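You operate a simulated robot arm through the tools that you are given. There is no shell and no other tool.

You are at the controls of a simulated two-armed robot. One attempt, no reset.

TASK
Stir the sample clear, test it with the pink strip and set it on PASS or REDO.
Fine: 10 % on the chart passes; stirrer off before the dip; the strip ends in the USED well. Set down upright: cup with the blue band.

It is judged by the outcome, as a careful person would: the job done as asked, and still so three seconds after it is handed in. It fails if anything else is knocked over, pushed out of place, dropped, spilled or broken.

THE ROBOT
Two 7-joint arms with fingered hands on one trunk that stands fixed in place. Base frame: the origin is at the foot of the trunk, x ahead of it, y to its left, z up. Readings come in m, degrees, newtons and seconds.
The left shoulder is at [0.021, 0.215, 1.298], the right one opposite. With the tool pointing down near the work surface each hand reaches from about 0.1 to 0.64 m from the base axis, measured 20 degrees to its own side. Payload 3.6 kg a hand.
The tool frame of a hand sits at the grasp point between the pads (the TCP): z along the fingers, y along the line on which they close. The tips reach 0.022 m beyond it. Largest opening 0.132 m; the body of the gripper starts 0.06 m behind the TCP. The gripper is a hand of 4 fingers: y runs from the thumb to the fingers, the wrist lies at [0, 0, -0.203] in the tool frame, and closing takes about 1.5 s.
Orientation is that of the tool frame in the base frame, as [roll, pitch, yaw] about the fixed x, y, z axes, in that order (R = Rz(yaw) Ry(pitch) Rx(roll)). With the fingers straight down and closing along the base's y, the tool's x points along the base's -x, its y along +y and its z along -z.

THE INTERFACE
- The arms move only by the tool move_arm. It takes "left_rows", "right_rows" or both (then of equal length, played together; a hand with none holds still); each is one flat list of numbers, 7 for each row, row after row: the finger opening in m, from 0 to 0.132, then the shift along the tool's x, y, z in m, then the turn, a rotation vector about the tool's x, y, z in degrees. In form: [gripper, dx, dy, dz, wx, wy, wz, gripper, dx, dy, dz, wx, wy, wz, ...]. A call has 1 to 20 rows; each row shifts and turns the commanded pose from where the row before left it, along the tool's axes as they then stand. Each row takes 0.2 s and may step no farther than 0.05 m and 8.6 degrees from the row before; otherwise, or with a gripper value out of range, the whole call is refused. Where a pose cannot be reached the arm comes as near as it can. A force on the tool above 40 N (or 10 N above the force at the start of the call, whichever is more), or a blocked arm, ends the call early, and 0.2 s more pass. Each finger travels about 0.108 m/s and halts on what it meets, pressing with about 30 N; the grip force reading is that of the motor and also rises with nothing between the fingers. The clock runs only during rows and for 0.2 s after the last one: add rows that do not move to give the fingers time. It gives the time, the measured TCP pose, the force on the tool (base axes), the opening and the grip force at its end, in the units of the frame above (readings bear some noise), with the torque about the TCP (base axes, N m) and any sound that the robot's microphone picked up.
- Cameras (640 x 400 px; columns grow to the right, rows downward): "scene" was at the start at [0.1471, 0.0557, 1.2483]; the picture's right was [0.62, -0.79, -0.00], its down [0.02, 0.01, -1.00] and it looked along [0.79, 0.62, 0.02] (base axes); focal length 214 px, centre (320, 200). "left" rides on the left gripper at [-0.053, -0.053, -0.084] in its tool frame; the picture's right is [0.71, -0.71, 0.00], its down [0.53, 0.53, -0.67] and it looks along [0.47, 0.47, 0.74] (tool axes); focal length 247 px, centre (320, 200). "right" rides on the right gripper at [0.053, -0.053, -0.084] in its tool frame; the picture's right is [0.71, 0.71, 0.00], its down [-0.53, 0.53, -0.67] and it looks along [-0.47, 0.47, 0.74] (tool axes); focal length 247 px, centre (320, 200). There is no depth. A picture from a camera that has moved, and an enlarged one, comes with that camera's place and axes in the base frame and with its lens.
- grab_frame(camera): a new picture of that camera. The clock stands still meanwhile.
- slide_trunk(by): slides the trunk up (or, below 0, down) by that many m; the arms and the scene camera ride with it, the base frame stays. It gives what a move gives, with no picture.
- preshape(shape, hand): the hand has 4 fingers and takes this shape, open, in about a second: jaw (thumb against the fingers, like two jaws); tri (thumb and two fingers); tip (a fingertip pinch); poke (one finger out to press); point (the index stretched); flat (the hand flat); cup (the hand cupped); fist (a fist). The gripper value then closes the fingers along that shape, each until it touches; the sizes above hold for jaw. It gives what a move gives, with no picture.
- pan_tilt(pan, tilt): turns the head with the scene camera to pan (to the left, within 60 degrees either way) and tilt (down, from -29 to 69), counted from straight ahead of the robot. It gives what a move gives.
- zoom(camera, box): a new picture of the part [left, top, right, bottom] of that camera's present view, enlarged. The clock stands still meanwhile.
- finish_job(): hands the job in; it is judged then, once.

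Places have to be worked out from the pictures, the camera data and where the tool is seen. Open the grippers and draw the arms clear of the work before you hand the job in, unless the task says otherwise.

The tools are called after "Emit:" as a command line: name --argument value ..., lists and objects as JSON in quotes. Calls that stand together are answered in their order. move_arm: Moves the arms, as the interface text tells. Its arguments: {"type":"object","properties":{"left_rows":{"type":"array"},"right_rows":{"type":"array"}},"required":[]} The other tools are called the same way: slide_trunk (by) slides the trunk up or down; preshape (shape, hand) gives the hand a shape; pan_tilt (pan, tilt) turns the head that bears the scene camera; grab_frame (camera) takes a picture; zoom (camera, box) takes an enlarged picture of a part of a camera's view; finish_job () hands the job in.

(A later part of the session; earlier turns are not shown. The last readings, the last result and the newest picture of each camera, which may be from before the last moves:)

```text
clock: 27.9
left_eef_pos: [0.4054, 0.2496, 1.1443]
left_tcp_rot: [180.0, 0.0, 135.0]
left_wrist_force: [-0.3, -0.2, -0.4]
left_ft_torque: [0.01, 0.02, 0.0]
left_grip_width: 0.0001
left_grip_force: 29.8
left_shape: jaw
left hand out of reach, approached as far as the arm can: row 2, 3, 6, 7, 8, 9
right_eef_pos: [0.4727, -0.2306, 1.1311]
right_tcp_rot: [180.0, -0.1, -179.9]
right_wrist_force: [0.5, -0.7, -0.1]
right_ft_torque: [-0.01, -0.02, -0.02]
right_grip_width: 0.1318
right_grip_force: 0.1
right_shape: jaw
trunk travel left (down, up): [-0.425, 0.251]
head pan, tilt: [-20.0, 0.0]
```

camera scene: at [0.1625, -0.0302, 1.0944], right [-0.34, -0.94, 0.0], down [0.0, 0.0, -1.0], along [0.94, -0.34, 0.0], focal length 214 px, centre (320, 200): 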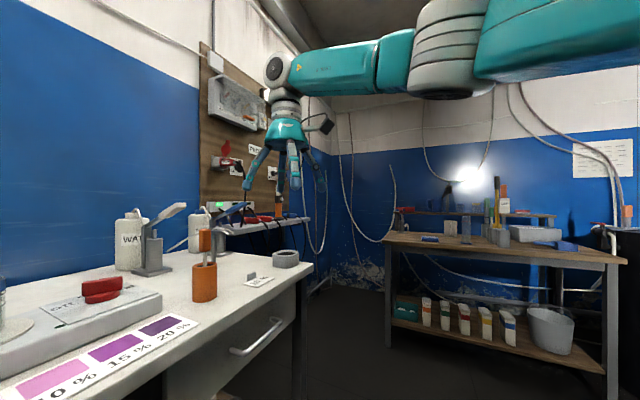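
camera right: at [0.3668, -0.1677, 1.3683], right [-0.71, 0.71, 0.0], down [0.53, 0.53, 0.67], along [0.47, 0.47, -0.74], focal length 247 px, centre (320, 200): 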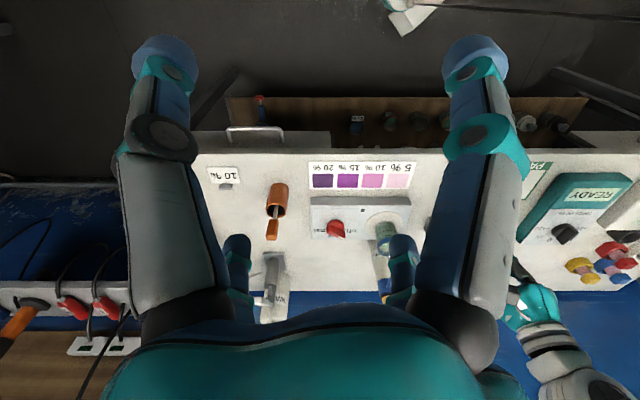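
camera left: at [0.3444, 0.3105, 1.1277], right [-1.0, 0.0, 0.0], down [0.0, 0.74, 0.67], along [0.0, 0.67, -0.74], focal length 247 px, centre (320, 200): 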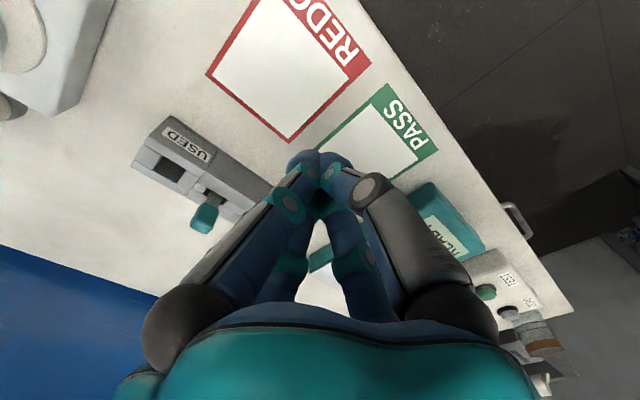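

The left hand refuses to go further inward. Its camera mount suggests its mirror-natural yaw is near 0 rather than 180, so I back off a little and rotate further about tool z in place.

Emit:
move_arm --left_rows '[0.0, 0.02, -0.03, 0, 0, 0, 0, 0.0, 0.02, -0.03, 0, 0, 0, 0, 0.0, 0, 0, 0, 0, 0, 8.5, 0.0, 0, 0, 0, 0, 0, 8.5, 0.0, 0, 0, 0, 0, 0, 8.5, 0.0, 0, 0, 0, 0, 0, 8.5, 0.0, 0, 0, 0, 0, 0, 8.5, 0.0, 0, 0, 0, 0, 0, 2.5, 0.0, 0, 0, 0, 0, 0, 0]'

Emit:
pan_tilt --pan 55 --tilt 0

Emit:
grab_frame --camera "scene"

Emit:
grab_frame --camera "left"

```text
clock: 29.9
left_eef_pos: [0.3336, 0.236, 1.1467]
left_tcp_rot: [180.0, 0.1, 90.0]
left_wrist_force: [0.7, 0.5, 0.2]
left_ft_torque: [0.0, -0.02, -0.02]
left_grip_width: 0.0
left_grip_force: 30.0
left_shape: jaw
right_eef_pos: [0.4721, -0.2313, 1.1311]
right_tcp_rot: [-180.0, -0.1, -180.0]
right_wrist_force: [0.0, -0.8, 0.1]
right_ft_torque: [0.0, -0.03, 0.0]
right_grip_width: 0.1318
right_grip_force: 0.1
right_shape: jaw
trunk travel left (down, up): [-0.425, 0.251]
head pan, tilt: [-20.0, 0.0]
```

```text
clock: 31.4
left_eef_pos: [0.3347, 0.2357, 1.1459]
left_tcp_rot: [-180.0, 0.0, 90.0]
left_wrist_force: [0.3, 0.0, -0.2]
left_ft_torque: [-0.01, 0.01, 0.0]
left_grip_width: 0.0
left_grip_force: 30.2
left_shape: jaw
right_eef_pos: [0.4716, -0.2318, 1.1314]
right_tcp_rot: [180.0, -0.1, 179.9]
right_wrist_force: [-0.5, 0.7, -0.4]
right_ft_torque: [-0.02, 0.0, 0.04]
right_grip_width: 0.1318
right_grip_force: 0.0
right_shape: jaw
trunk travel left (down, up): [-0.425, 0.251]
head pan, tilt: [55.0, 0.0]
```

```text
taken
camera scene: at [0.1293, 0.0741, 1.0944], right [0.82, -0.57, 0.0], down [0.0, 0.0, -1.0], along [0.57, 0.82, 0.0], focal length 214 px, centre (320, 200)
```

scene: 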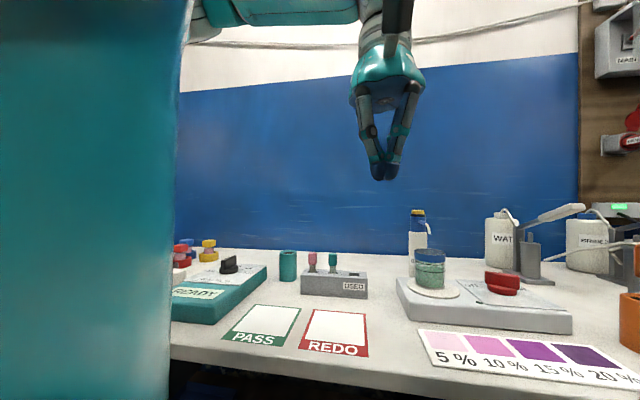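

```text
taken
camera left: at [0.2804, 0.1828, 1.2296], right [-0.71, 0.71, 0.0], down [0.53, 0.53, 0.67], along [0.47, 0.47, -0.74], focal length 247 px, centre (320, 200)
```

left: 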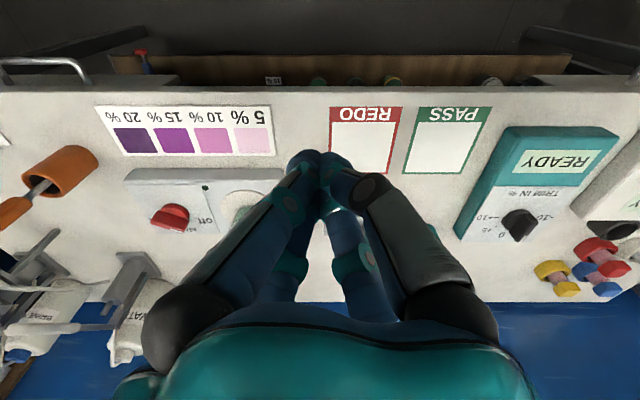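

Yaw 90 is reached and the hand camera now looks onto the bench. I test extending forward (tool y = base x) at z≈1.146.

Emit:
move_arm --left_rows '[0.0, 0, 0.04, 0, 0, 0, 0, 0.0, 0, 0.04, 0, 0, 0, 0, 0.0, 0, 0.04, 0, 0, 0, 0, 0.0, 0, 0.04, 0, 0, 0, 0, 0.0, 0, 0.04, 0, 0, 0, 0, 0.0, 0, 0, 0, 0, 0, 0]'

```text
clock: 32.8
left_eef_pos: [0.4466, 0.2979, 1.1474]
left_tcp_rot: [179.9, 0.1, 90.0]
left_wrist_force: [0.7, 0.5, 0.7]
left_ft_torque: [-0.01, 0.01, -0.01]
left_grip_width: 0.0001
left_grip_force: 29.3
left_shape: jaw
left hand out of reach, approached as far as the arm can: row 2, 3, 4, 5
right_eef_pos: [0.4718, -0.2294, 1.1313]
right_tcp_rot: [180.0, 0.0, 180.0]
right_wrist_force: [-0.1, -0.3, 0.3]
right_ft_torque: [0.0, 0.0, 0.0]
right_grip_width: 0.1318
right_grip_force: 0.0
right_shape: jaw
trunk travel left (down, up): [-0.425, 0.251]
head pan, tilt: [55.0, 0.0]
```

The boundary fits an elbow pinned at about (0.24, 0.46): the upper arm is stuck outward. I draw the hand in close in front of the bench and lower it so the elbow drops, then I'll extend again.

Emit:
move_arm --left_rows '[0.0, -0.007, -0.041, 0, 0, 0, 0, 0.0, -0.007, -0.041, 0, 0, 0, 0, 0.0, -0.007, -0.041, 0, 0, 0, 0, 0.0, -0.007, -0.041, 0, 0, 0, 0, 0.0, -0.007, -0.041, 0, 0, 0, 0, 0.0, -0.007, -0.041, 0, 0, 0, 0, 0.0, -0.007, -0.041, 0, 0, 0, 0, 0.0, 0, 0, 0.04, 0, 0, 0, 0.0, 0, 0, 0.04, 0, 0, 0, 0.0, 0, 0, 0.04, 0, 0, 0, 0.0, 0, 0, 0, 0, 0, 0]'

Emit:
grab_frame --camera "scene"

Emit:
grab_frame --camera "right"

```text
clock: 34.8
left_eef_pos: [0.1776, 0.2442, 1.1468]
left_tcp_rot: [174.2, -1.1, 90.7]
left_wrist_force: [0.2, -0.2, -0.8]
left_ft_torque: [0.02, 0.01, -0.01]
left_grip_width: 0.0
left_grip_force: 29.9
left_shape: jaw
left hand out of reach, approached as far as the arm can: row 8, 9
right_eef_pos: [0.4704, -0.2316, 1.1309]
right_tcp_rot: [-180.0, 0.0, 179.9]
right_wrist_force: [0.0, 0.5, 0.0]
right_ft_torque: [0.0, 0.0, 0.0]
right_grip_width: 0.1318
right_grip_force: 0.0
right_shape: jaw
trunk travel left (down, up): [-0.425, 0.251]
head pan, tilt: [55.0, 0.0]
stopped in row 9 (left hand): the force on the tool passed its limit at 58 N (the readings are from after the stop); the commanded pose is now the measured one
```

```text
taken
camera scene: at [0.1287, 0.0741, 1.0945], right [0.82, -0.57, 0.0], down [0.0, 0.0, -1.0], along [0.57, 0.82, 0.0], focal length 214 px, centre (320, 200)
```

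scene: 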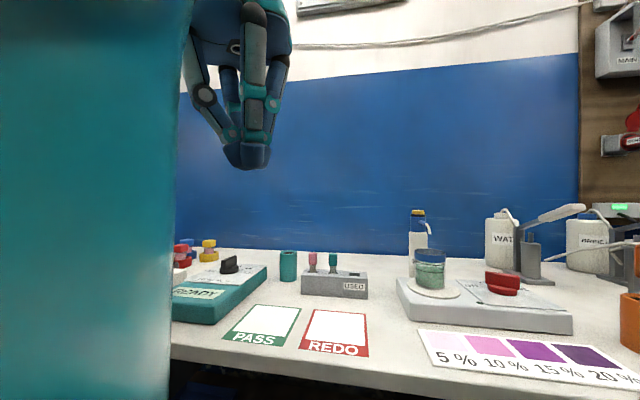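

```text
taken
camera right: at [0.4184, -0.2832, 1.2164], right [-0.71, 0.71, 0.0], down [0.53, 0.53, 0.67], along [0.47, 0.47, -0.74], focal length 247 px, centre (320, 200)
```

right: 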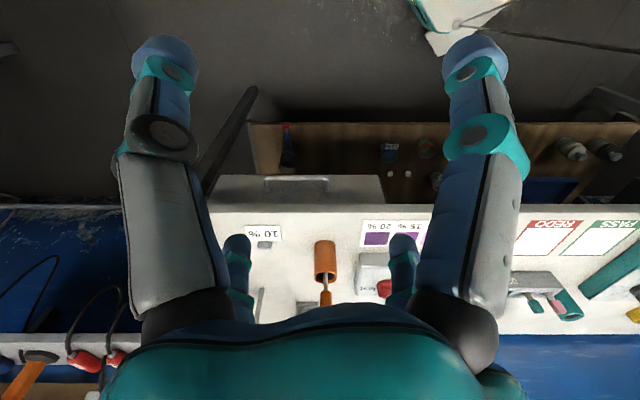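

The hand touched the robot's own shoulder housing; I move it forward again. To see what pins the left arm, I raise the right hand and turn its camera toward the left arm.

Emit:
move_arm --left_rows '[0.0, 0.01, 0.03, 0, 0, 0, 0, 0.0, 0.01, 0.03, 0, 0, 0, 0, 0.0, 0.01, 0.04, 0, 0, 0, 0, 0.0, 0.01, 0.04, 0, 0, 0, 0, 0.0, 0, 0, 0, 0, 0, 0, 0.0, 0, 0, 0, 0, 0, 0, 0.0, 0, 0, 0, 0, 0, 0, 0.0, 0, 0, 0, 0, 0, 0, 0.0, 0, 0, 0, 0, 0, 0, 0.0, 0, 0, 0, 0, 0, 0, 0.0, 0, 0, 0, 0, 0, 0]' --right_rows '[0.132, 0.03, 0.008, -0.037, 0, 0, 0, 0.132, 0.03, 0.008, -0.037, 0, 0, 0, 0.132, 0.03, 0.008, -0.037, 0, 0, 0, 0.132, 0.03, 0.008, -0.037, 0, 0, 0, 0.132, 0, 0, 0, 0, 0, -8.5, 0.132, 0, 0, 0, 0, 0, -8.5, 0.132, 0, 0, 0, 0, 0, -8.5, 0.132, 0, 0, 0, 0, 0, -8.5, 0.132, 0, 0, 0, 0, 0, -8.5, 0.132, 0, 0, 0, 0, 0, -8.5, 0.132, 0, 0, 0, 0, 0, -8.5]'

Emit:
grab_frame --camera "right"

Emit:
grab_frame --camera "scene"

```text
clock: 37.1
left_eef_pos: [0.3152, 0.2885, 1.1613]
left_tcp_rot: [174.1, -0.9, 90.8]
left_wrist_force: [-0.5, 0.3, 0.5]
left_ft_torque: [0.01, 0.0, 0.02]
left_grip_width: 0.0
left_grip_force: 30.1
left_shape: jaw
right_eef_pos: [0.3521, -0.1973, 1.2804]
right_tcp_rot: [-179.9, 0.0, -120.3]
right_wrist_force: [-1.0, -0.4, -0.7]
right_ft_torque: [0.01, -0.01, -0.02]
right_grip_width: 0.132
right_grip_force: 0.1
right_shape: jaw
trunk travel left (down, up): [-0.425, 0.251]
head pan, tilt: [55.0, 0.0]
```

```text
taken
camera right: at [0.3709, -0.27, 1.365], right [-0.97, -0.25, 0.0], down [-0.19, 0.72, 0.67], along [-0.17, 0.65, -0.74], focal length 247 px, centre (320, 200)
```

right: 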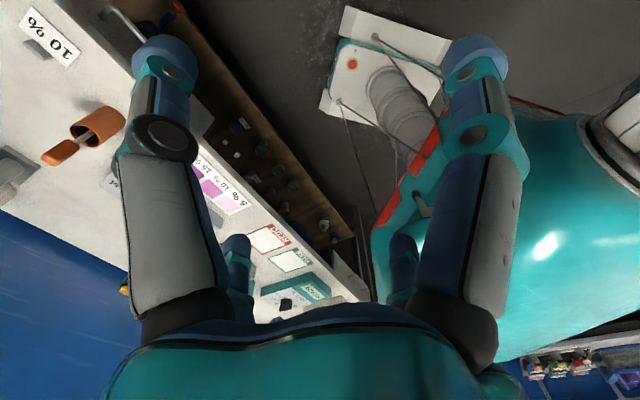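

```text
taken
camera scene: at [0.1291, 0.0742, 1.0945], right [0.82, -0.57, 0.0], down [0.0, 0.0, -1.0], along [0.57, 0.82, 0.0], focal length 214 px, centre (320, 200)
```

scene: 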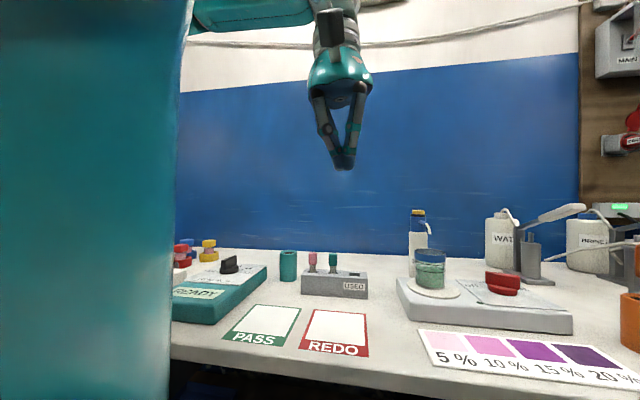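

I need to look higher; I tilt the right hand's camera up by about 42°.

Emit:
move_arm --right_rows '[0.132, 0, 0, 0, -6, -6, 0, 0.132, 0, 0, 0, -6, -6, 0, 0.132, 0, 0, 0, -6, -6, 0, 0.132, 0, 0, 0, -6, -6, 0, 0.132, 0, 0, 0, -6, -6, 0, 0.132, 0, 0, 0, 0, 0, 0]'

Emit:
grab_frame --camera "right"

```text
clock: 38.5
left_eef_pos: [0.3147, 0.2879, 1.1614]
left_tcp_rot: [174.1, -1.0, 90.8]
left_wrist_force: [0.7, 0.0, 0.3]
left_ft_torque: [-0.02, 0.03, -0.02]
left_grip_width: 0.0
left_grip_force: 30.2
left_shape: jaw
right_eef_pos: [0.351, -0.1988, 1.2809]
right_tcp_rot: [147.0, 28.5, -129.1]
right_wrist_force: [0.1, 0.2, 1.1]
right_ft_torque: [0.02, 0.0, 0.0]
right_grip_width: 0.1319
right_grip_force: 0.1
right_shape: jaw
trunk travel left (down, up): [-0.425, 0.251]
head pan, tilt: [55.0, 0.0]
```

```text
taken
camera right: at [0.3799, -0.3057, 1.2921], right [-0.97, -0.25, 0.0], down [-0.02, 0.09, 1.0], along [-0.25, 0.96, -0.1], focal length 247 px, centre (320, 200)
```

right: 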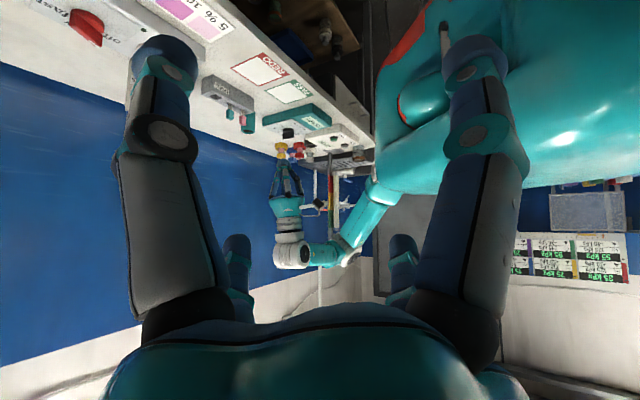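

Emit:
zoom --camera "right" --box '[220, 110, 420, 290]'

```text
2.22 times, centred on (320, 200) of right
camera zoom: at [0.3799, -0.3057, 1.2921], right [-0.97, -0.25, 0.0], down [-0.02, 0.09, 1.0], along [-0.25, 0.96, -0.1], focal length 549 px, centre (320, 200)
```

zoom: 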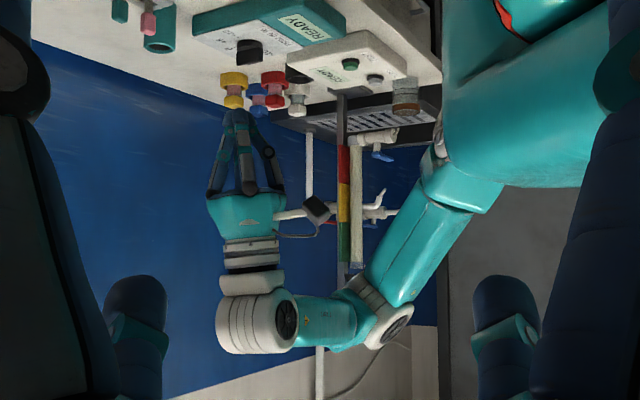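

The right camera shows (upside down) the left elbow well above the shoulder: upper arm direction keeps a constant sideways part, i.e. the shoulder is in a flipped configuration. I'll unflip it: trunk up for clearance, swing the left arm out to its left, then lower it and bring it forward. First trunk up and half the swing.

Emit:
slide_trunk --by 0.25

Emit:
move_arm --left_rows '[0.0, 0.035, -0.011, 0.01, 5.9, 0, 0, 0.0, 0.035, -0.011, 0.01, 0, 0, 0, 0.0, 0.035, -0.011, 0.01, 0, 0, 0, 0.0, 0.035, -0.011, 0.01, 0, 0, 0, 0.0, 0.035, -0.011, 0.01, 0, 0, 0, 0.0, 0.035, -0.011, 0.01, 0, 0, 0, 0.0, 0, 0, 0, 0, 0, 0]'

Emit:
grab_frame --camera "right"

Emit:
grab_frame --camera "left"

```text
clock: 41.1
left_eef_pos: [0.3173, 0.2869, 1.4107]
left_tcp_rot: [174.2, -1.1, 90.8]
left_wrist_force: [0.3, -0.4, -0.2]
left_ft_torque: [0.01, 0.02, -0.04]
left_grip_width: 0.0
left_grip_force: 30.3
left_shape: jaw
right_eef_pos: [0.3528, -0.198, 1.5283]
right_tcp_rot: [147.0, 28.4, -129.1]
right_wrist_force: [0.3, -0.1, 0.2]
right_ft_torque: [0.01, 0.04, 0.04]
right_grip_width: 0.1321
right_grip_force: 0.0
right_shape: jaw
trunk travel left (down, up): [-0.675, 0.001]
head pan, tilt: [55.0, 0.0]
```

```text
clock: 42.7
left_eef_pos: [0.2467, 0.4962, 1.3523]
left_tcp_rot: [-179.9, -1.1, 90.8]
left_wrist_force: [0.0, -0.3, -0.3]
left_ft_torque: [0.01, 0.01, 0.0]
left_grip_width: 0.0002
left_grip_force: 30.4
left_shape: jaw
right_eef_pos: [0.3544, -0.1989, 1.5291]
right_tcp_rot: [147.1, 28.4, -129.1]
right_wrist_force: [0.1, -0.3, 1.0]
right_ft_torque: [-0.01, 0.02, -0.02]
right_grip_width: 0.1318
right_grip_force: 0.1
right_shape: jaw
trunk travel left (down, up): [-0.675, 0.001]
head pan, tilt: [55.0, 0.0]
```

```text
taken
camera right: at [0.3819, -0.3068, 1.5412], right [-0.97, -0.25, 0.0], down [-0.02, 0.09, 1.0], along [-0.25, 0.96, -0.1], focal length 247 px, centre (320, 200)
```

right: 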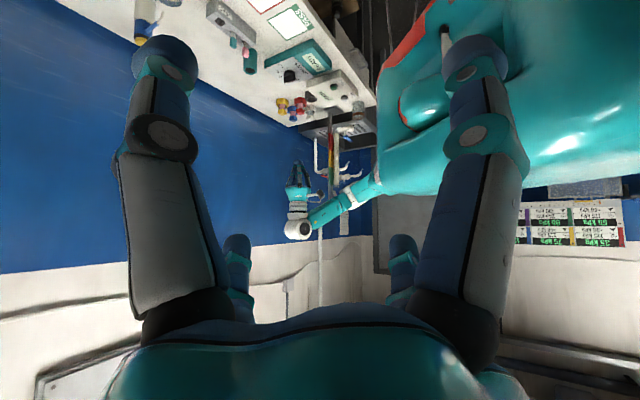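

```text
taken
camera left: at [0.1952, 0.4407, 1.436], right [-0.72, 0.7, 0.01], down [0.52, 0.52, 0.68], along [0.46, 0.49, -0.74], focal length 247 px, centre (320, 200)
```

left: 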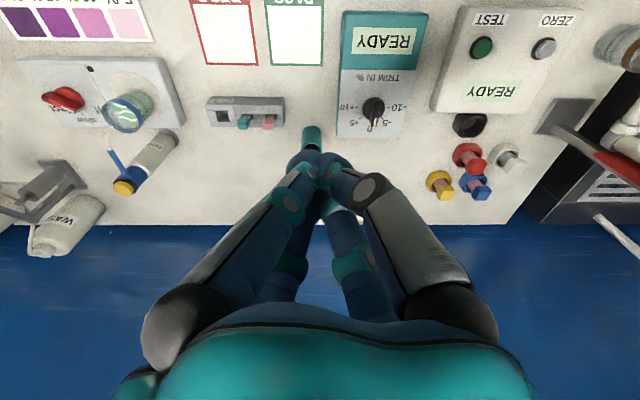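

The left camera gives a fine overview; a signal tower stands at about (-0.02, 1.01), so I stay clear of it. I continue the swing to the left and down a little.

Emit:
move_arm --left_rows '[0.0, 0.029, -0.021, 0.0143, 0, 0, 0, 0.0, 0.029, -0.021, 0.0143, 0, 0, 0, 0.0, 0.029, -0.021, 0.0143, 0, 0, 0, 0.0, 0.029, -0.021, 0.0143, 0, 0, 0, 0.0, 0.029, -0.021, 0.0143, 0, 0, 0, 0.0, 0.029, -0.021, 0.0143, 0, 0, 0, 0.0, 0.029, -0.021, 0.0143, 0, 0, 0, 0.0, 0.0225, -0.0175, 0.0325, 0, 0, 0, 0.0, 0.0225, -0.0175, 0.0325, 0, 0, 0, 0.0, 0, 0, 0, 0, 0, 0]'

Emit:
zoom --camera "right" --box '[220, 80, 420, 290]'

Emit:
grab_frame --camera "left"

```text
clock: 44.9
left_eef_pos: [0.1496, 0.5669, 1.2766]
left_tcp_rot: [-179.8, -1.0, 90.8]
left_wrist_force: [-0.1, -0.1, 0.1]
left_ft_torque: [0.01, -0.03, -0.01]
left_grip_width: 0.0
left_grip_force: 30.3
left_shape: jaw
left hand out of reach, approached as far as the arm can: row 4, 5, 6, 7, 8, 9
right_eef_pos: [0.3528, -0.1981, 1.5295]
right_tcp_rot: [147.1, 28.4, -129.1]
right_wrist_force: [0.5, 0.0, -0.2]
right_ft_torque: [0.05, -0.02, -0.02]
right_grip_width: 0.1319
right_grip_force: 0.1
right_shape: jaw
trunk travel left (down, up): [-0.675, 0.001]
head pan, tilt: [55.0, 0.0]
```

```text
1.90 times, centred on (320, 185) of right
camera zoom: at [0.3804, -0.3061, 1.5417], right [-0.97, -0.25, 0.0], down [-0.02, 0.1, 1.0], along [-0.25, 0.96, -0.1], focal length 470 px, centre (320, 229)
```

zoom: 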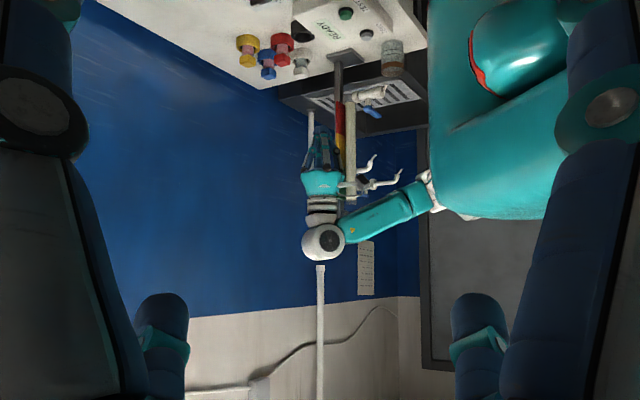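

```text
taken
camera left: at [0.0967, 0.5114, 1.3589], right [-0.72, 0.7, 0.01], down [0.52, 0.52, 0.68], along [0.46, 0.49, -0.74], focal length 247 px, centre (320, 200)
```

left: 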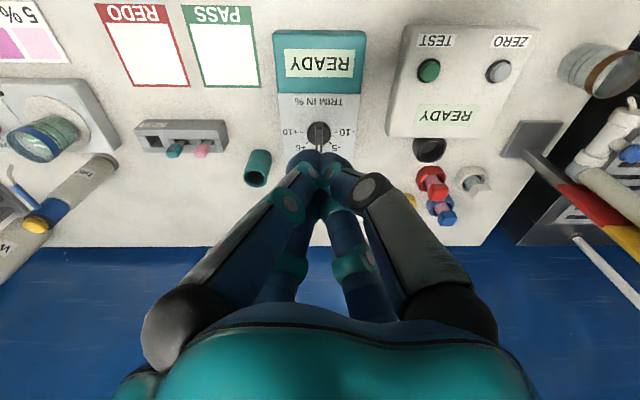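

The elbow has now swung out sideways and back (about (-0.09, 0.57, 1.36)), which is near the crossover. I try lowering from here and look at how the elbow follows.

Emit:
move_arm --left_rows '[0.0, 0, 0.01, 0.035, 0, 0, 0, 0.0, 0, 0.01, 0.035, 0, 0, 0, 0.0, 0, 0.01, 0.035, 0, 0, 0, 0.0, 0, 0.01, 0.035, 0, 0, 0, 0.0, 0, 0, 0, 0, 0, 0]'

Emit:
zoom --camera "right" --box '[220, 80, 420, 290]'

```text
clock: 46.1
left_eef_pos: [0.1875, 0.5688, 1.1379]
left_tcp_rot: [-180.0, -1.1, 90.8]
left_wrist_force: [0.0, 0.2, -0.3]
left_ft_torque: [-0.02, 0.03, -0.01]
left_grip_width: 0.0
left_grip_force: 29.5
left_shape: jaw
right_eef_pos: [0.3509, -0.1986, 1.5296]
right_tcp_rot: [147.2, 28.5, -129.2]
right_wrist_force: [-0.4, -0.1, -0.3]
right_ft_torque: [0.02, 0.0, -0.01]
right_grip_width: 0.1317
right_grip_force: 0.0
right_shape: jaw
trunk travel left (down, up): [-0.675, 0.001]
head pan, tilt: [55.0, 0.0]
```

```text
1.90 times, centred on (320, 185) of right
camera zoom: at [0.3796, -0.3066, 1.5418], right [-0.97, -0.25, 0.0], down [-0.02, 0.09, 1.0], along [-0.25, 0.96, -0.1], focal length 470 px, centre (320, 229)
```

zoom: 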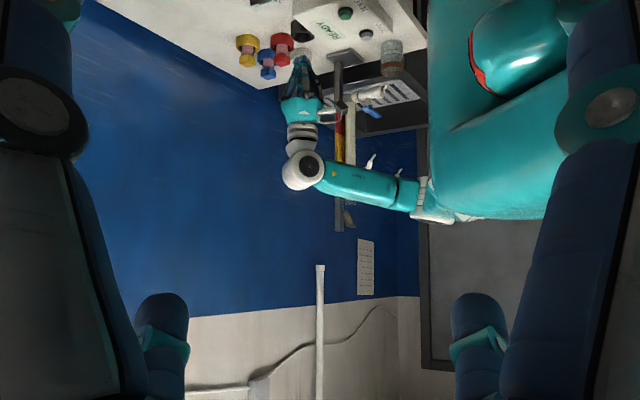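

Lowering now works without limit: the shoulder seems released. I now go forward over the bench at z≈1.12 (above everything there).

Emit:
move_arm --left_rows '[0.0, -0.005, 0.04, 0.005, 0, 0, 0, 0.0, -0.01, 0.04, 0.005, 0, 0, 0, 0.0, -0.01, 0.04, 0.005, 0, 0, 0, 0.0, -0.01, 0.04, 0, 0, 0, 0, 0.0, -0.01, 0.04, 0, 0, 0, 0, 0.0, 0, 0, 0, 0, 0, 0]'

Emit:
grab_frame --camera "right"

Emit:
grab_frame --camera "scene"

```text
clock: 47.5
left_eef_pos: [0.3878, 0.526, 1.1213]
left_tcp_rot: [-179.8, -1.0, 91.0]
left_wrist_force: [0.3, 0.2, 0.5]
left_ft_torque: [-0.01, -0.01, -0.05]
left_grip_width: 0.0002
left_grip_force: 30.1
left_shape: jaw
right_eef_pos: [0.3512, -0.1967, 1.5299]
right_tcp_rot: [147.1, 28.5, -129.1]
right_wrist_force: [-0.3, 0.1, 0.1]
right_ft_torque: [-0.03, -0.01, -0.03]
right_grip_width: 0.1317
right_grip_force: 0.1
right_shape: jaw
trunk travel left (down, up): [-0.675, 0.001]
head pan, tilt: [55.0, 0.0]
```

```text
taken
camera right: at [0.3792, -0.3058, 1.5421], right [-0.97, -0.25, 0.0], down [-0.02, 0.1, 1.0], along [-0.25, 0.96, -0.1], focal length 247 px, centre (320, 200)
```

right: 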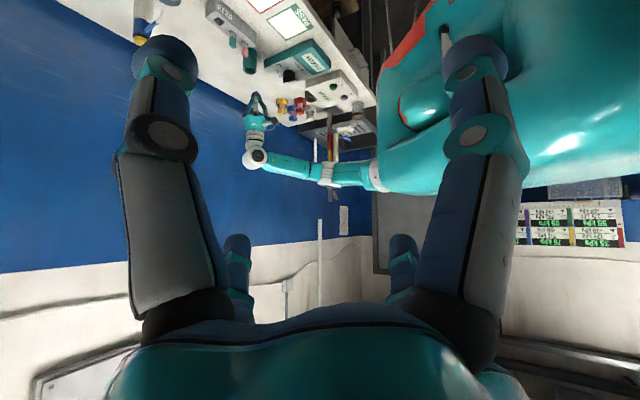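

```text
taken
camera scene: at [0.1272, 0.0745, 1.3467], right [0.82, -0.57, 0.0], down [0.0, 0.0, -1.0], along [0.57, 0.82, 0.0], focal length 214 px, centre (320, 200)
```

scene: 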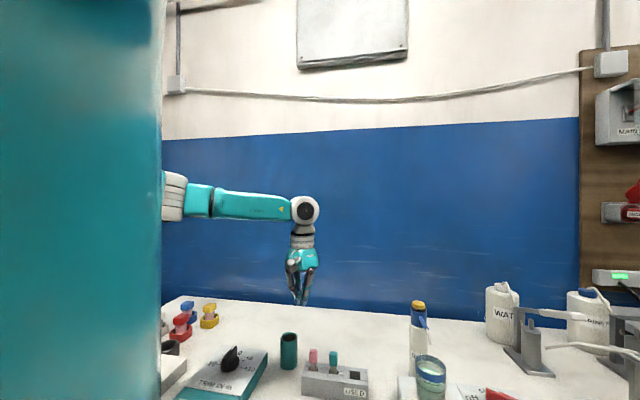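

The left arm is unflipped and moves freely now. I continue over the bench to a point above the knob, high above the bottle.

Emit:
move_arm --left_rows '[0.0, -0.029, 0.032, 0, 0, 0, 0, 0.0, -0.029, 0.032, 0, 0, 0, 0, 0.0, -0.029, 0.032, 0, 0, 0, 0, 0.0, -0.029, 0.032, 0, 0, 0, 0, 0.0, -0.029, 0.032, 0, 0, 0, 0, 0.0, -0.032, 0.02, 0, 0, 0, 0, 0.0, -0.032, 0.02, 0, 0, 0, 0, 0.0, 0, 0, 0, 0, 0, 0]'

Emit:
grab_frame --camera "left"

```text
clock: 49.3
left_eef_pos: [0.5941, 0.3225, 1.1182]
left_tcp_rot: [180.0, -1.0, 90.9]
left_wrist_force: [-0.3, -0.1, 0.7]
left_ft_torque: [-0.01, 0.03, -0.01]
left_grip_width: 0.0
left_grip_force: 29.8
left_shape: jaw
right_eef_pos: [0.3521, -0.1974, 1.5299]
right_tcp_rot: [147.0, 28.5, -129.0]
right_wrist_force: [0.2, 0.6, 0.4]
right_ft_torque: [-0.04, 0.0, 0.0]
right_grip_width: 0.1318
right_grip_force: 0.0
right_shape: jaw
trunk travel left (down, up): [-0.675, 0.001]
head pan, tilt: [55.0, 0.0]
```

```text
taken
camera left: at [0.5416, 0.2668, 1.2004], right [-0.72, 0.7, 0.01], down [0.52, 0.52, 0.68], along [0.46, 0.49, -0.74], focal length 247 px, centre (320, 200)
```

left: 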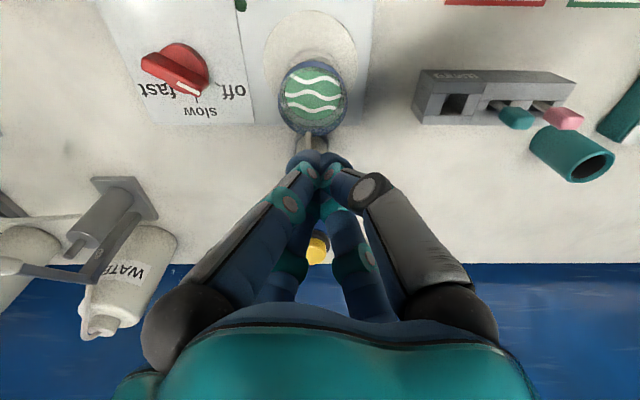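

The hand is above the cup with no reach limit: I see the liquid with white streaks (not yet clear). I zoom in on the knob from here and aim the head at the stirrer.

Emit:
zoom --camera "left" --box '[90, 0, 290, 130]'

Emit:
zoom --camera "left" --box '[250, 10, 380, 150]'

Emit:
pan_tilt --pan 28 --tilt 40

Emit:
grab_frame --camera "scene"

```text
3.08 times, centred on (190, 65) of left
camera zoom: at [0.5416, 0.2668, 1.2004], right [-0.72, 0.7, 0.01], down [0.52, 0.52, 0.68], along [0.46, 0.49, -0.74], focal length 760 px, centre (720, 615)
```

zoom: 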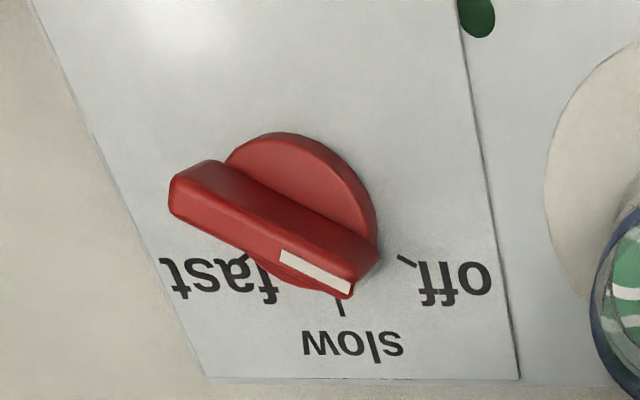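

```text
2.86 times, centred on (315, 80) of left
camera zoom: at [0.5416, 0.2668, 1.2004], right [-0.72, 0.7, 0.01], down [0.52, 0.52, 0.68], along [0.46, 0.49, -0.74], focal length 706 px, centre (334, 543)
```

zoom: 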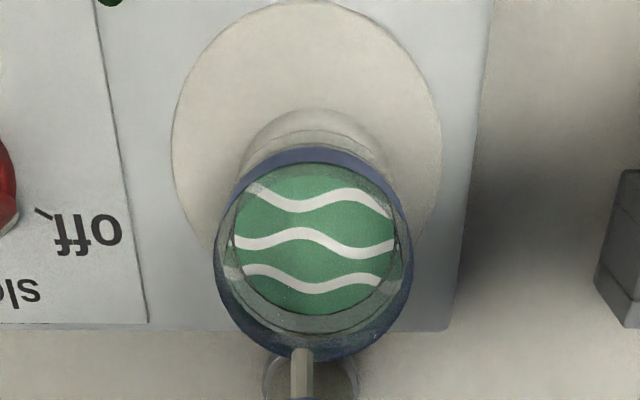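

```text
clock: 50.4
left_eef_pos: [0.5945, 0.3221, 1.1172]
left_tcp_rot: [-180.0, -1.0, 90.7]
left_wrist_force: [-0.4, 0.0, 0.2]
left_ft_torque: [0.03, -0.01, 0.03]
left_grip_width: 0.0001
left_grip_force: 30.4
left_shape: jaw
right_eef_pos: [0.353, -0.1991, 1.5298]
right_tcp_rot: [147.1, 28.3, -129.1]
right_wrist_force: [-0.1, 0.3, 0.8]
right_ft_torque: [-0.01, 0.01, 0.0]
right_grip_width: 0.1318
right_grip_force: 0.1
right_shape: jaw
trunk travel left (down, up): [-0.675, 0.001]
head pan, tilt: [28.0, 40.0]
```

```text
taken
camera scene: at [0.152, 0.0404, 1.2829], right [0.47, -0.88, 0.0], down [-0.57, -0.3, -0.77], along [0.68, 0.36, -0.64], focal length 214 px, centre (320, 200)
```

scene: 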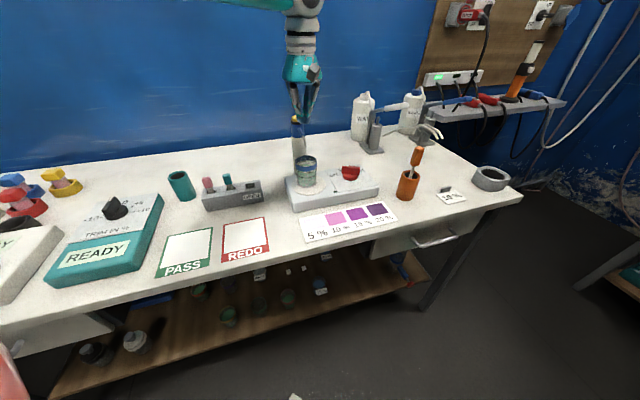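

Ticks give the knob centre at ≈(0.691, 0.222), off/slow/fast 60° apart, bar top z≈0.938, so slow is a 60° clockwise turn. To reach it I need the shoulder a bit lower; I first raise the hand, then lower the trunk by 0.15.

Emit:
move_arm --left_rows '[0.0, 0, -0.01, -0.038, 0, 0, 0, 0.0, 0, -0.01, -0.038, 0, 0, 0, 0.0, 0, -0.01, -0.038, 0, 0, 0, 0.0, 0, -0.01, -0.038, 0, 0, 0, 0.0, 0, 0, 0, 0, 0, 0]'

Emit:
slide_trunk --by -0.15

Emit:
grab_frame --camera "left"

```text
clock: 51.6
left_eef_pos: [0.554, 0.3153, 1.2668]
left_tcp_rot: [-180.0, -1.1, 90.8]
left_wrist_force: [0.0, -0.3, 0.8]
left_ft_torque: [-0.01, -0.04, 0.0]
left_grip_width: 0.0001
left_grip_force: 29.7
left_shape: jaw
right_eef_pos: [0.3534, -0.1994, 1.5292]
right_tcp_rot: [147.0, 28.4, -129.1]
right_wrist_force: [-0.1, -0.2, 0.1]
right_ft_torque: [0.01, -0.02, -0.03]
right_grip_width: 0.1319
right_grip_force: 0.2
right_shape: jaw
trunk travel left (down, up): [-0.675, 0.001]
head pan, tilt: [28.0, 40.0]
```

```text
clock: 53.4
left_eef_pos: [0.5539, 0.3192, 1.1197]
left_tcp_rot: [180.0, -0.9, 90.8]
left_wrist_force: [-0.5, -1.0, 0.2]
left_ft_torque: [-0.03, -0.01, -0.01]
left_grip_width: 0.0
left_grip_force: 29.6
left_shape: jaw
right_eef_pos: [0.3536, -0.1979, 1.3794]
right_tcp_rot: [147.1, 28.5, -129.0]
right_wrist_force: [-0.2, -0.1, -0.2]
right_ft_torque: [-0.04, -0.02, -0.02]
right_grip_width: 0.132
right_grip_force: 0.0
right_shape: jaw
trunk travel left (down, up): [-0.525, 0.151]
head pan, tilt: [28.0, 40.0]
```

```text
taken
camera left: at [0.5021, 0.2632, 1.2032], right [-0.72, 0.7, 0.01], down [0.52, 0.52, 0.68], along [0.47, 0.49, -0.74], focal length 247 px, centre (320, 200)
```

left: 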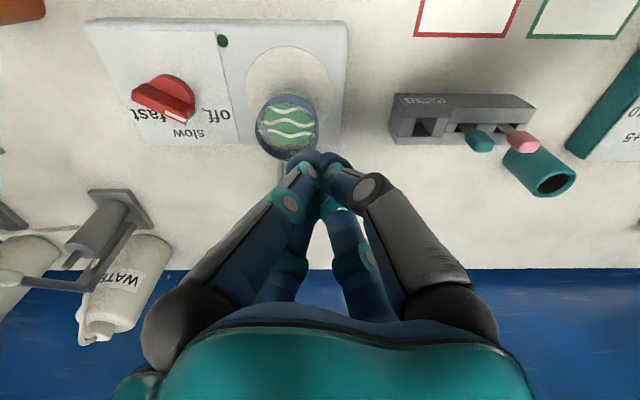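

The trunk is lower and the hand is at z 1.12 behind the cup. I shift it sideways over the stirrer front towards the knob and tilt the fingers forward 20°.

Emit:
move_arm --left_rows '[0.0, -0.03, 0.0115, 0.005, 0, 0, 0, 0.0, -0.03, 0.0115, 0.005, 0, 0, 0, 0.0, -0.03, 0.0115, 0.005, 0, 0, 0, 0.0, -0.03, 0.0115, 0.005, 0, 0, 0, 0.0, 0, 0, 0, -6.7, 0, 0, 0.0, 0, 0, 0, -6.7, 0, 0, 0.0, 0, 0, 0, -6.7, 0, 0, 0.0, 0, 0, 0, 0, 0, 0]'

Emit:
grab_frame --camera "left"

Emit:
grab_frame --camera "scene"

```text
clock: 55.1
left_eef_pos: [0.6029, 0.1991, 1.0976]
left_tcp_rot: [159.9, -1.0, 90.7]
left_wrist_force: [-0.4, -0.8, 0.2]
left_ft_torque: [0.01, 0.01, -0.02]
left_grip_width: 0.0002
left_grip_force: 29.7
left_shape: jaw
right_eef_pos: [0.3531, -0.199, 1.3789]
right_tcp_rot: [147.0, 28.6, -129.1]
right_wrist_force: [-0.4, -0.1, 0.7]
right_ft_torque: [0.04, 0.02, 0.0]
right_grip_width: 0.1318
right_grip_force: 0.0
right_shape: jaw
trunk travel left (down, up): [-0.525, 0.151]
head pan, tilt: [28.0, 40.0]
```

```text
taken
camera left: at [0.5251, 0.1438, 1.1563], right [-0.67, 0.7, -0.23], down [0.26, 0.51, 0.82], along [0.69, 0.49, -0.53], focal length 247 px, centre (320, 200)
```

left: 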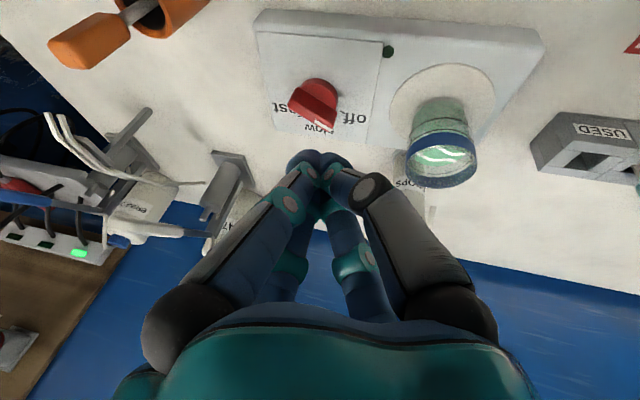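

```text
taken
camera scene: at [0.1525, 0.0399, 1.1323], right [0.47, -0.88, 0.0], down [-0.57, -0.3, -0.77], along [0.68, 0.36, -0.64], focal length 214 px, centre (320, 200)
```

scene: 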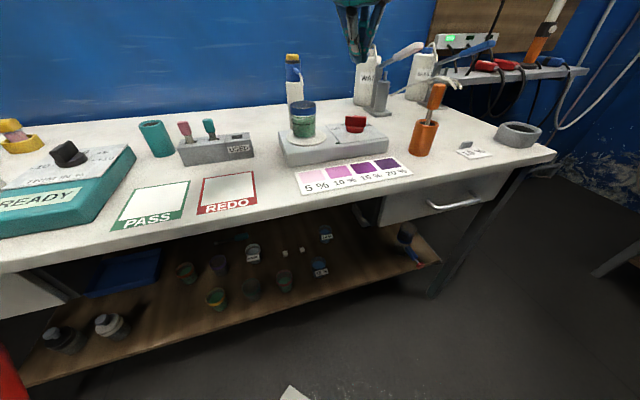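

The pose is reached and the knob is in view. I zoom to refine the knob's position relative to the fingertips.

Emit:
zoom --camera "left" --box '[250, 40, 410, 180]'

```text
2.86 times, centred on (330, 110) of left
camera zoom: at [0.5251, 0.1438, 1.1563], right [-0.67, 0.7, -0.23], down [0.26, 0.51, 0.82], along [0.69, 0.49, -0.53], focal length 706 px, centre (291, 457)
```

zoom: 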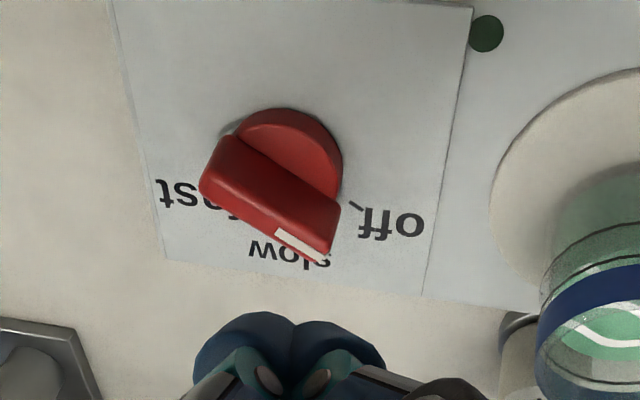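

The tick and LED positions agree with the earlier view (knob centre ≈(0.6915, 0.222)). To keep the palm clear of the cup I re-orient: yaw 135 with a 30° forward tilt, so the hand leans back over the bench front.

Emit:
move_arm --left_rows '[0.0, 0, 0, 0, 6.7, 0, 0, 0.0, 0, 0, 0, 6.7, 0, 0, 0.0, 0, 0, 0, 6.7, 0, 0, 0.0, 0, 0, 0, 0, 0, -7.4, 0.0, 0, 0, 0, 0, 0, -7.4, 0.0, 0, 0, 0, 0, 0, -7.4, 0.0, 0, 0, 0, 0, 0, -7.4, 0.0, 0, 0, 0, 0, 0, -7.4, 0.0, 0, 0, 0, 0, 0, -7.4, 0.0, 0, 0, 0, -7.5, 0, 0, 0.0, 0, 0, 0, -7.5, 0, 0, 0.0, 0, 0, 0, -7.5, 0, 0, 0.0, 0, 0, 0, -7.5, 0, 0, 0.0, 0, 0, 0, 0, 0, 0]'

Emit:
grab_frame --camera "left"

```text
clock: 58.1
left_eef_pos: [0.6024, 0.2001, 1.0977]
left_tcp_rot: [149.2, -0.9, 135.2]
left_wrist_force: [-0.2, -0.2, 0.2]
left_ft_torque: [0.01, 0.0, 0.0]
left_grip_width: 0.0
left_grip_force: 30.2
left_shape: jaw
right_eef_pos: [0.3537, -0.1985, 1.3789]
right_tcp_rot: [147.1, 28.5, -129.1]
right_wrist_force: [0.2, 0.2, 0.8]
right_ft_torque: [-0.01, -0.03, 0.01]
right_grip_width: 0.132
right_grip_force: 0.1
right_shape: jaw
trunk travel left (down, up): [-0.525, 0.151]
head pan, tilt: [28.0, 40.0]
```

```text
taken
camera left: at [0.5775, 0.099, 1.142], right [-0.93, 0.07, -0.35], down [-0.29, 0.44, 0.85], along [0.21, 0.89, -0.39], focal length 247 px, centre (320, 200)
```

left: 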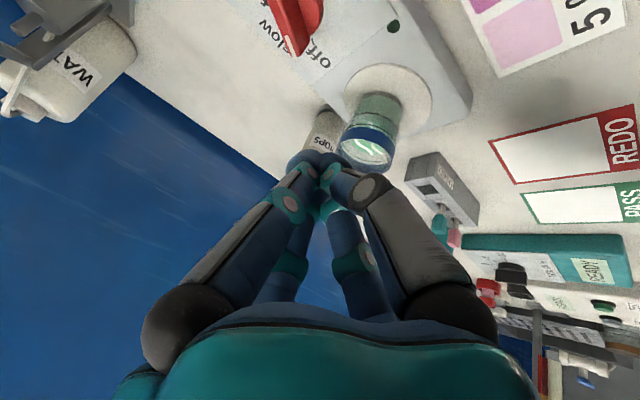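

Orientation reached. I move down towards the start point in front of the knob's left end, stopping at z≈1.02 to check.

Emit:
move_arm --left_rows '[0.0, -0.0043, -0.0008, 0.0296, 0, 0, 0, 0.0, -0.0043, -0.0008, 0.0296, 0, 0, 0, 0.0, -0.0043, -0.0008, 0.0296, 0, 0, 0, 0.0, 0, 0, 0, 0, 0, 0]'

Emit:
grab_frame --camera "left"

Emit:
zoom --camera "scene" --box '[260, 60, 420, 180]'

```text
clock: 59.1
left_eef_pos: [0.6417, 0.2207, 1.0193]
left_tcp_rot: [149.4, -0.9, 135.2]
left_wrist_force: [-1.1, -0.9, -0.1]
left_ft_torque: [-0.05, -0.01, -0.02]
left_grip_width: 0.0
left_grip_force: 29.6
left_shape: jaw
right_eef_pos: [0.3521, -0.1977, 1.3797]
right_tcp_rot: [147.2, 28.5, -129.2]
right_wrist_force: [0.3, 0.2, -0.5]
right_ft_torque: [0.0, 0.0, -0.01]
right_grip_width: 0.1321
right_grip_force: 0.1
right_shape: jaw
trunk travel left (down, up): [-0.525, 0.151]
head pan, tilt: [28.0, 40.0]
```

```text
taken
camera left: at [0.617, 0.1201, 1.0636], right [-0.93, 0.07, -0.35], down [-0.29, 0.44, 0.85], along [0.21, 0.89, -0.39], focal length 247 px, centre (320, 200)
```

left: 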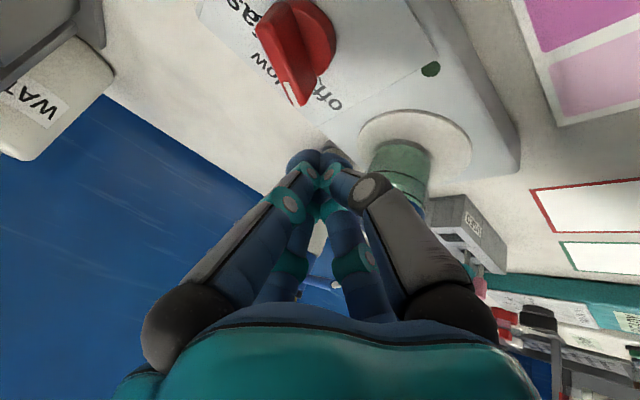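

```text
3.33 times, centred on (340, 120) of scene
camera zoom: at [0.1519, 0.0403, 1.1324], right [0.47, -0.88, 0.0], down [-0.57, -0.3, -0.77], along [0.68, 0.36, -0.64], focal length 715 px, centre (253, 467)
```

zoom: 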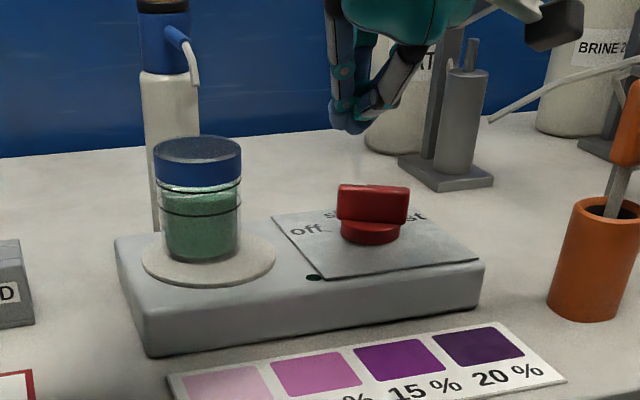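

Projection checks agree. I lower vertically so the fingertips stand at z≈0.924 just in front of the knob's left end.

Emit:
move_arm --left_rows '[0.0, 0, -0.013, 0.0218, 0, 0, 0, 0.0, 0, -0.013, 0.0218, 0, 0, 0, 0.0, 0, -0.0125, 0.021, 0, 0, 0, 0.0, 0, 0, 0, 0, 0, 0]'

Emit:
grab_frame --camera "left"

Emit:
zoom --camera "scene" --box '[290, 80, 410, 170]'

```text
clock: 60.1
left_eef_pos: [0.6395, 0.2213, 0.9443]
left_tcp_rot: [149.3, -0.9, 135.3]
left_wrist_force: [0.0, -0.3, 0.3]
left_ft_torque: [-0.03, -0.03, -0.01]
left_grip_width: 0.0001
left_grip_force: 30.2
left_shape: jaw
right_eef_pos: [0.3529, -0.1989, 1.3798]
right_tcp_rot: [147.1, 28.5, -129.1]
right_wrist_force: [-0.1, -0.7, -0.3]
right_ft_torque: [-0.04, 0.0, 0.01]
right_grip_width: 0.1317
right_grip_force: 0.0
right_shape: jaw
trunk travel left (down, up): [-0.525, 0.151]
head pan, tilt: [28.0, 40.0]
```

```text
taken
camera left: at [0.6149, 0.1206, 0.9887], right [-0.93, 0.07, -0.35], down [-0.29, 0.44, 0.85], along [0.21, 0.89, -0.39], focal length 247 px, centre (320, 200)
```

left: 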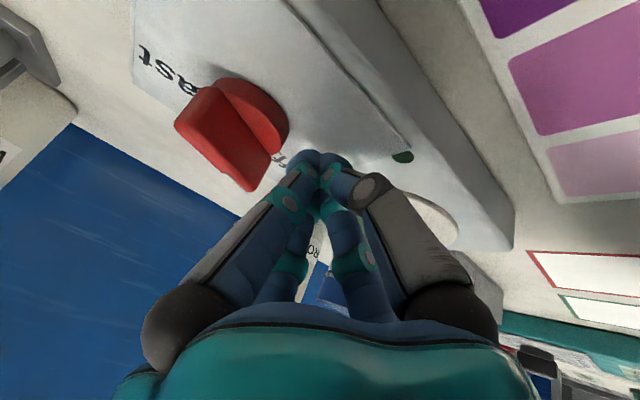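

```text
4.44 times, centred on (350, 125) of scene
camera zoom: at [0.152, 0.0403, 1.1323], right [0.47, -0.88, 0.0], down [-0.57, -0.3, -0.77], along [0.68, 0.36, -0.64], focal length 953 px, centre (187, 533)
```

zoom: 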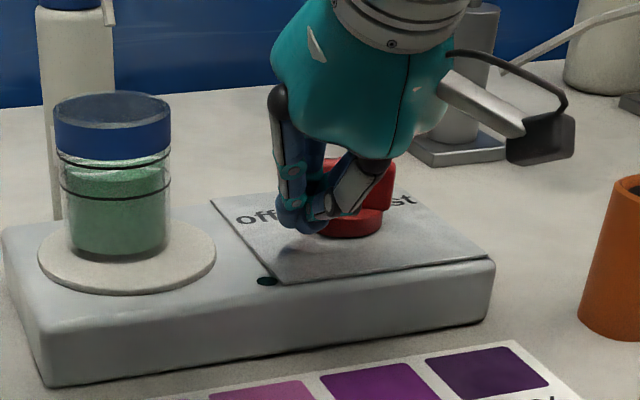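

The fingertips stand right in front of the knob bar's left end. I push it gently forward along the arc, first about 30°, and check.

Emit:
move_arm --left_rows '[0.0, -0.0036, 0.0055, 0.0033, 0, 0, 0, 0.0, -0.0036, 0.0055, 0.0033, 0, 0, 0, 0.0, 0.001, 0.0046, 0.00275, 0, 0, 0, 0.0, 0.001, 0.0046, 0.00275, 0, 0, 0, 0.0, 0.001, 0.0046, 0.00275, 0, 0, 0, 0.0, 0, 0, 0, 0, 0, 0]'

Emit:
zoom --camera "scene" --box '[290, 80, 410, 170]'

Emit:
grab_frame --camera "left"

```text
clock: 61.5
left_eef_pos: [0.6641, 0.24, 0.9435]
left_tcp_rot: [149.2, -0.8, 135.2]
left_wrist_force: [-0.1, -0.4, -0.4]
left_ft_torque: [0.0, -0.02, 0.0]
left_grip_width: 0.0002
left_grip_force: 29.5
left_shape: jaw
right_eef_pos: [0.3516, -0.1987, 1.3801]
right_tcp_rot: [147.1, 28.4, -129.1]
right_wrist_force: [-0.4, 0.2, 0.6]
right_ft_torque: [-0.02, 0.01, 0.02]
right_grip_width: 0.1319
right_grip_force: 0.0
right_shape: jaw
trunk travel left (down, up): [-0.525, 0.151]
head pan, tilt: [28.0, 40.0]
```

```text
4.44 times, centred on (350, 125) of scene
camera zoom: at [0.1522, 0.0403, 1.1323], right [0.47, -0.88, 0.0], down [-0.57, -0.3, -0.77], along [0.68, 0.36, -0.64], focal length 953 px, centre (187, 533)
```

zoom: 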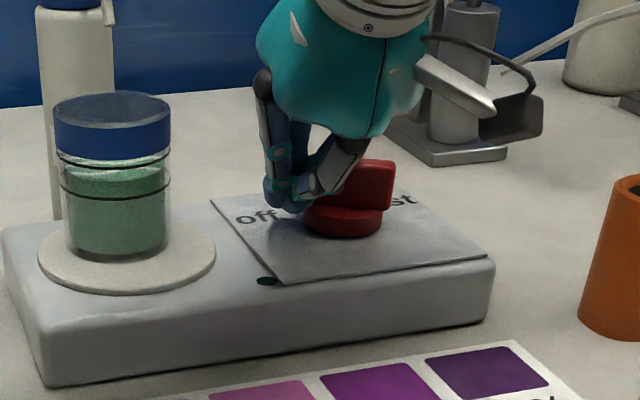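

```text
taken
camera left: at [0.6399, 0.1396, 0.988], right [-0.93, 0.07, -0.35], down [-0.29, 0.44, 0.85], along [0.21, 0.89, -0.39], focal length 247 px, centre (320, 200)
```

left: 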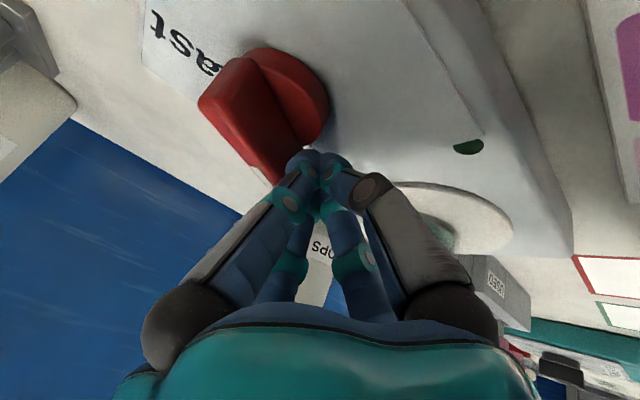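

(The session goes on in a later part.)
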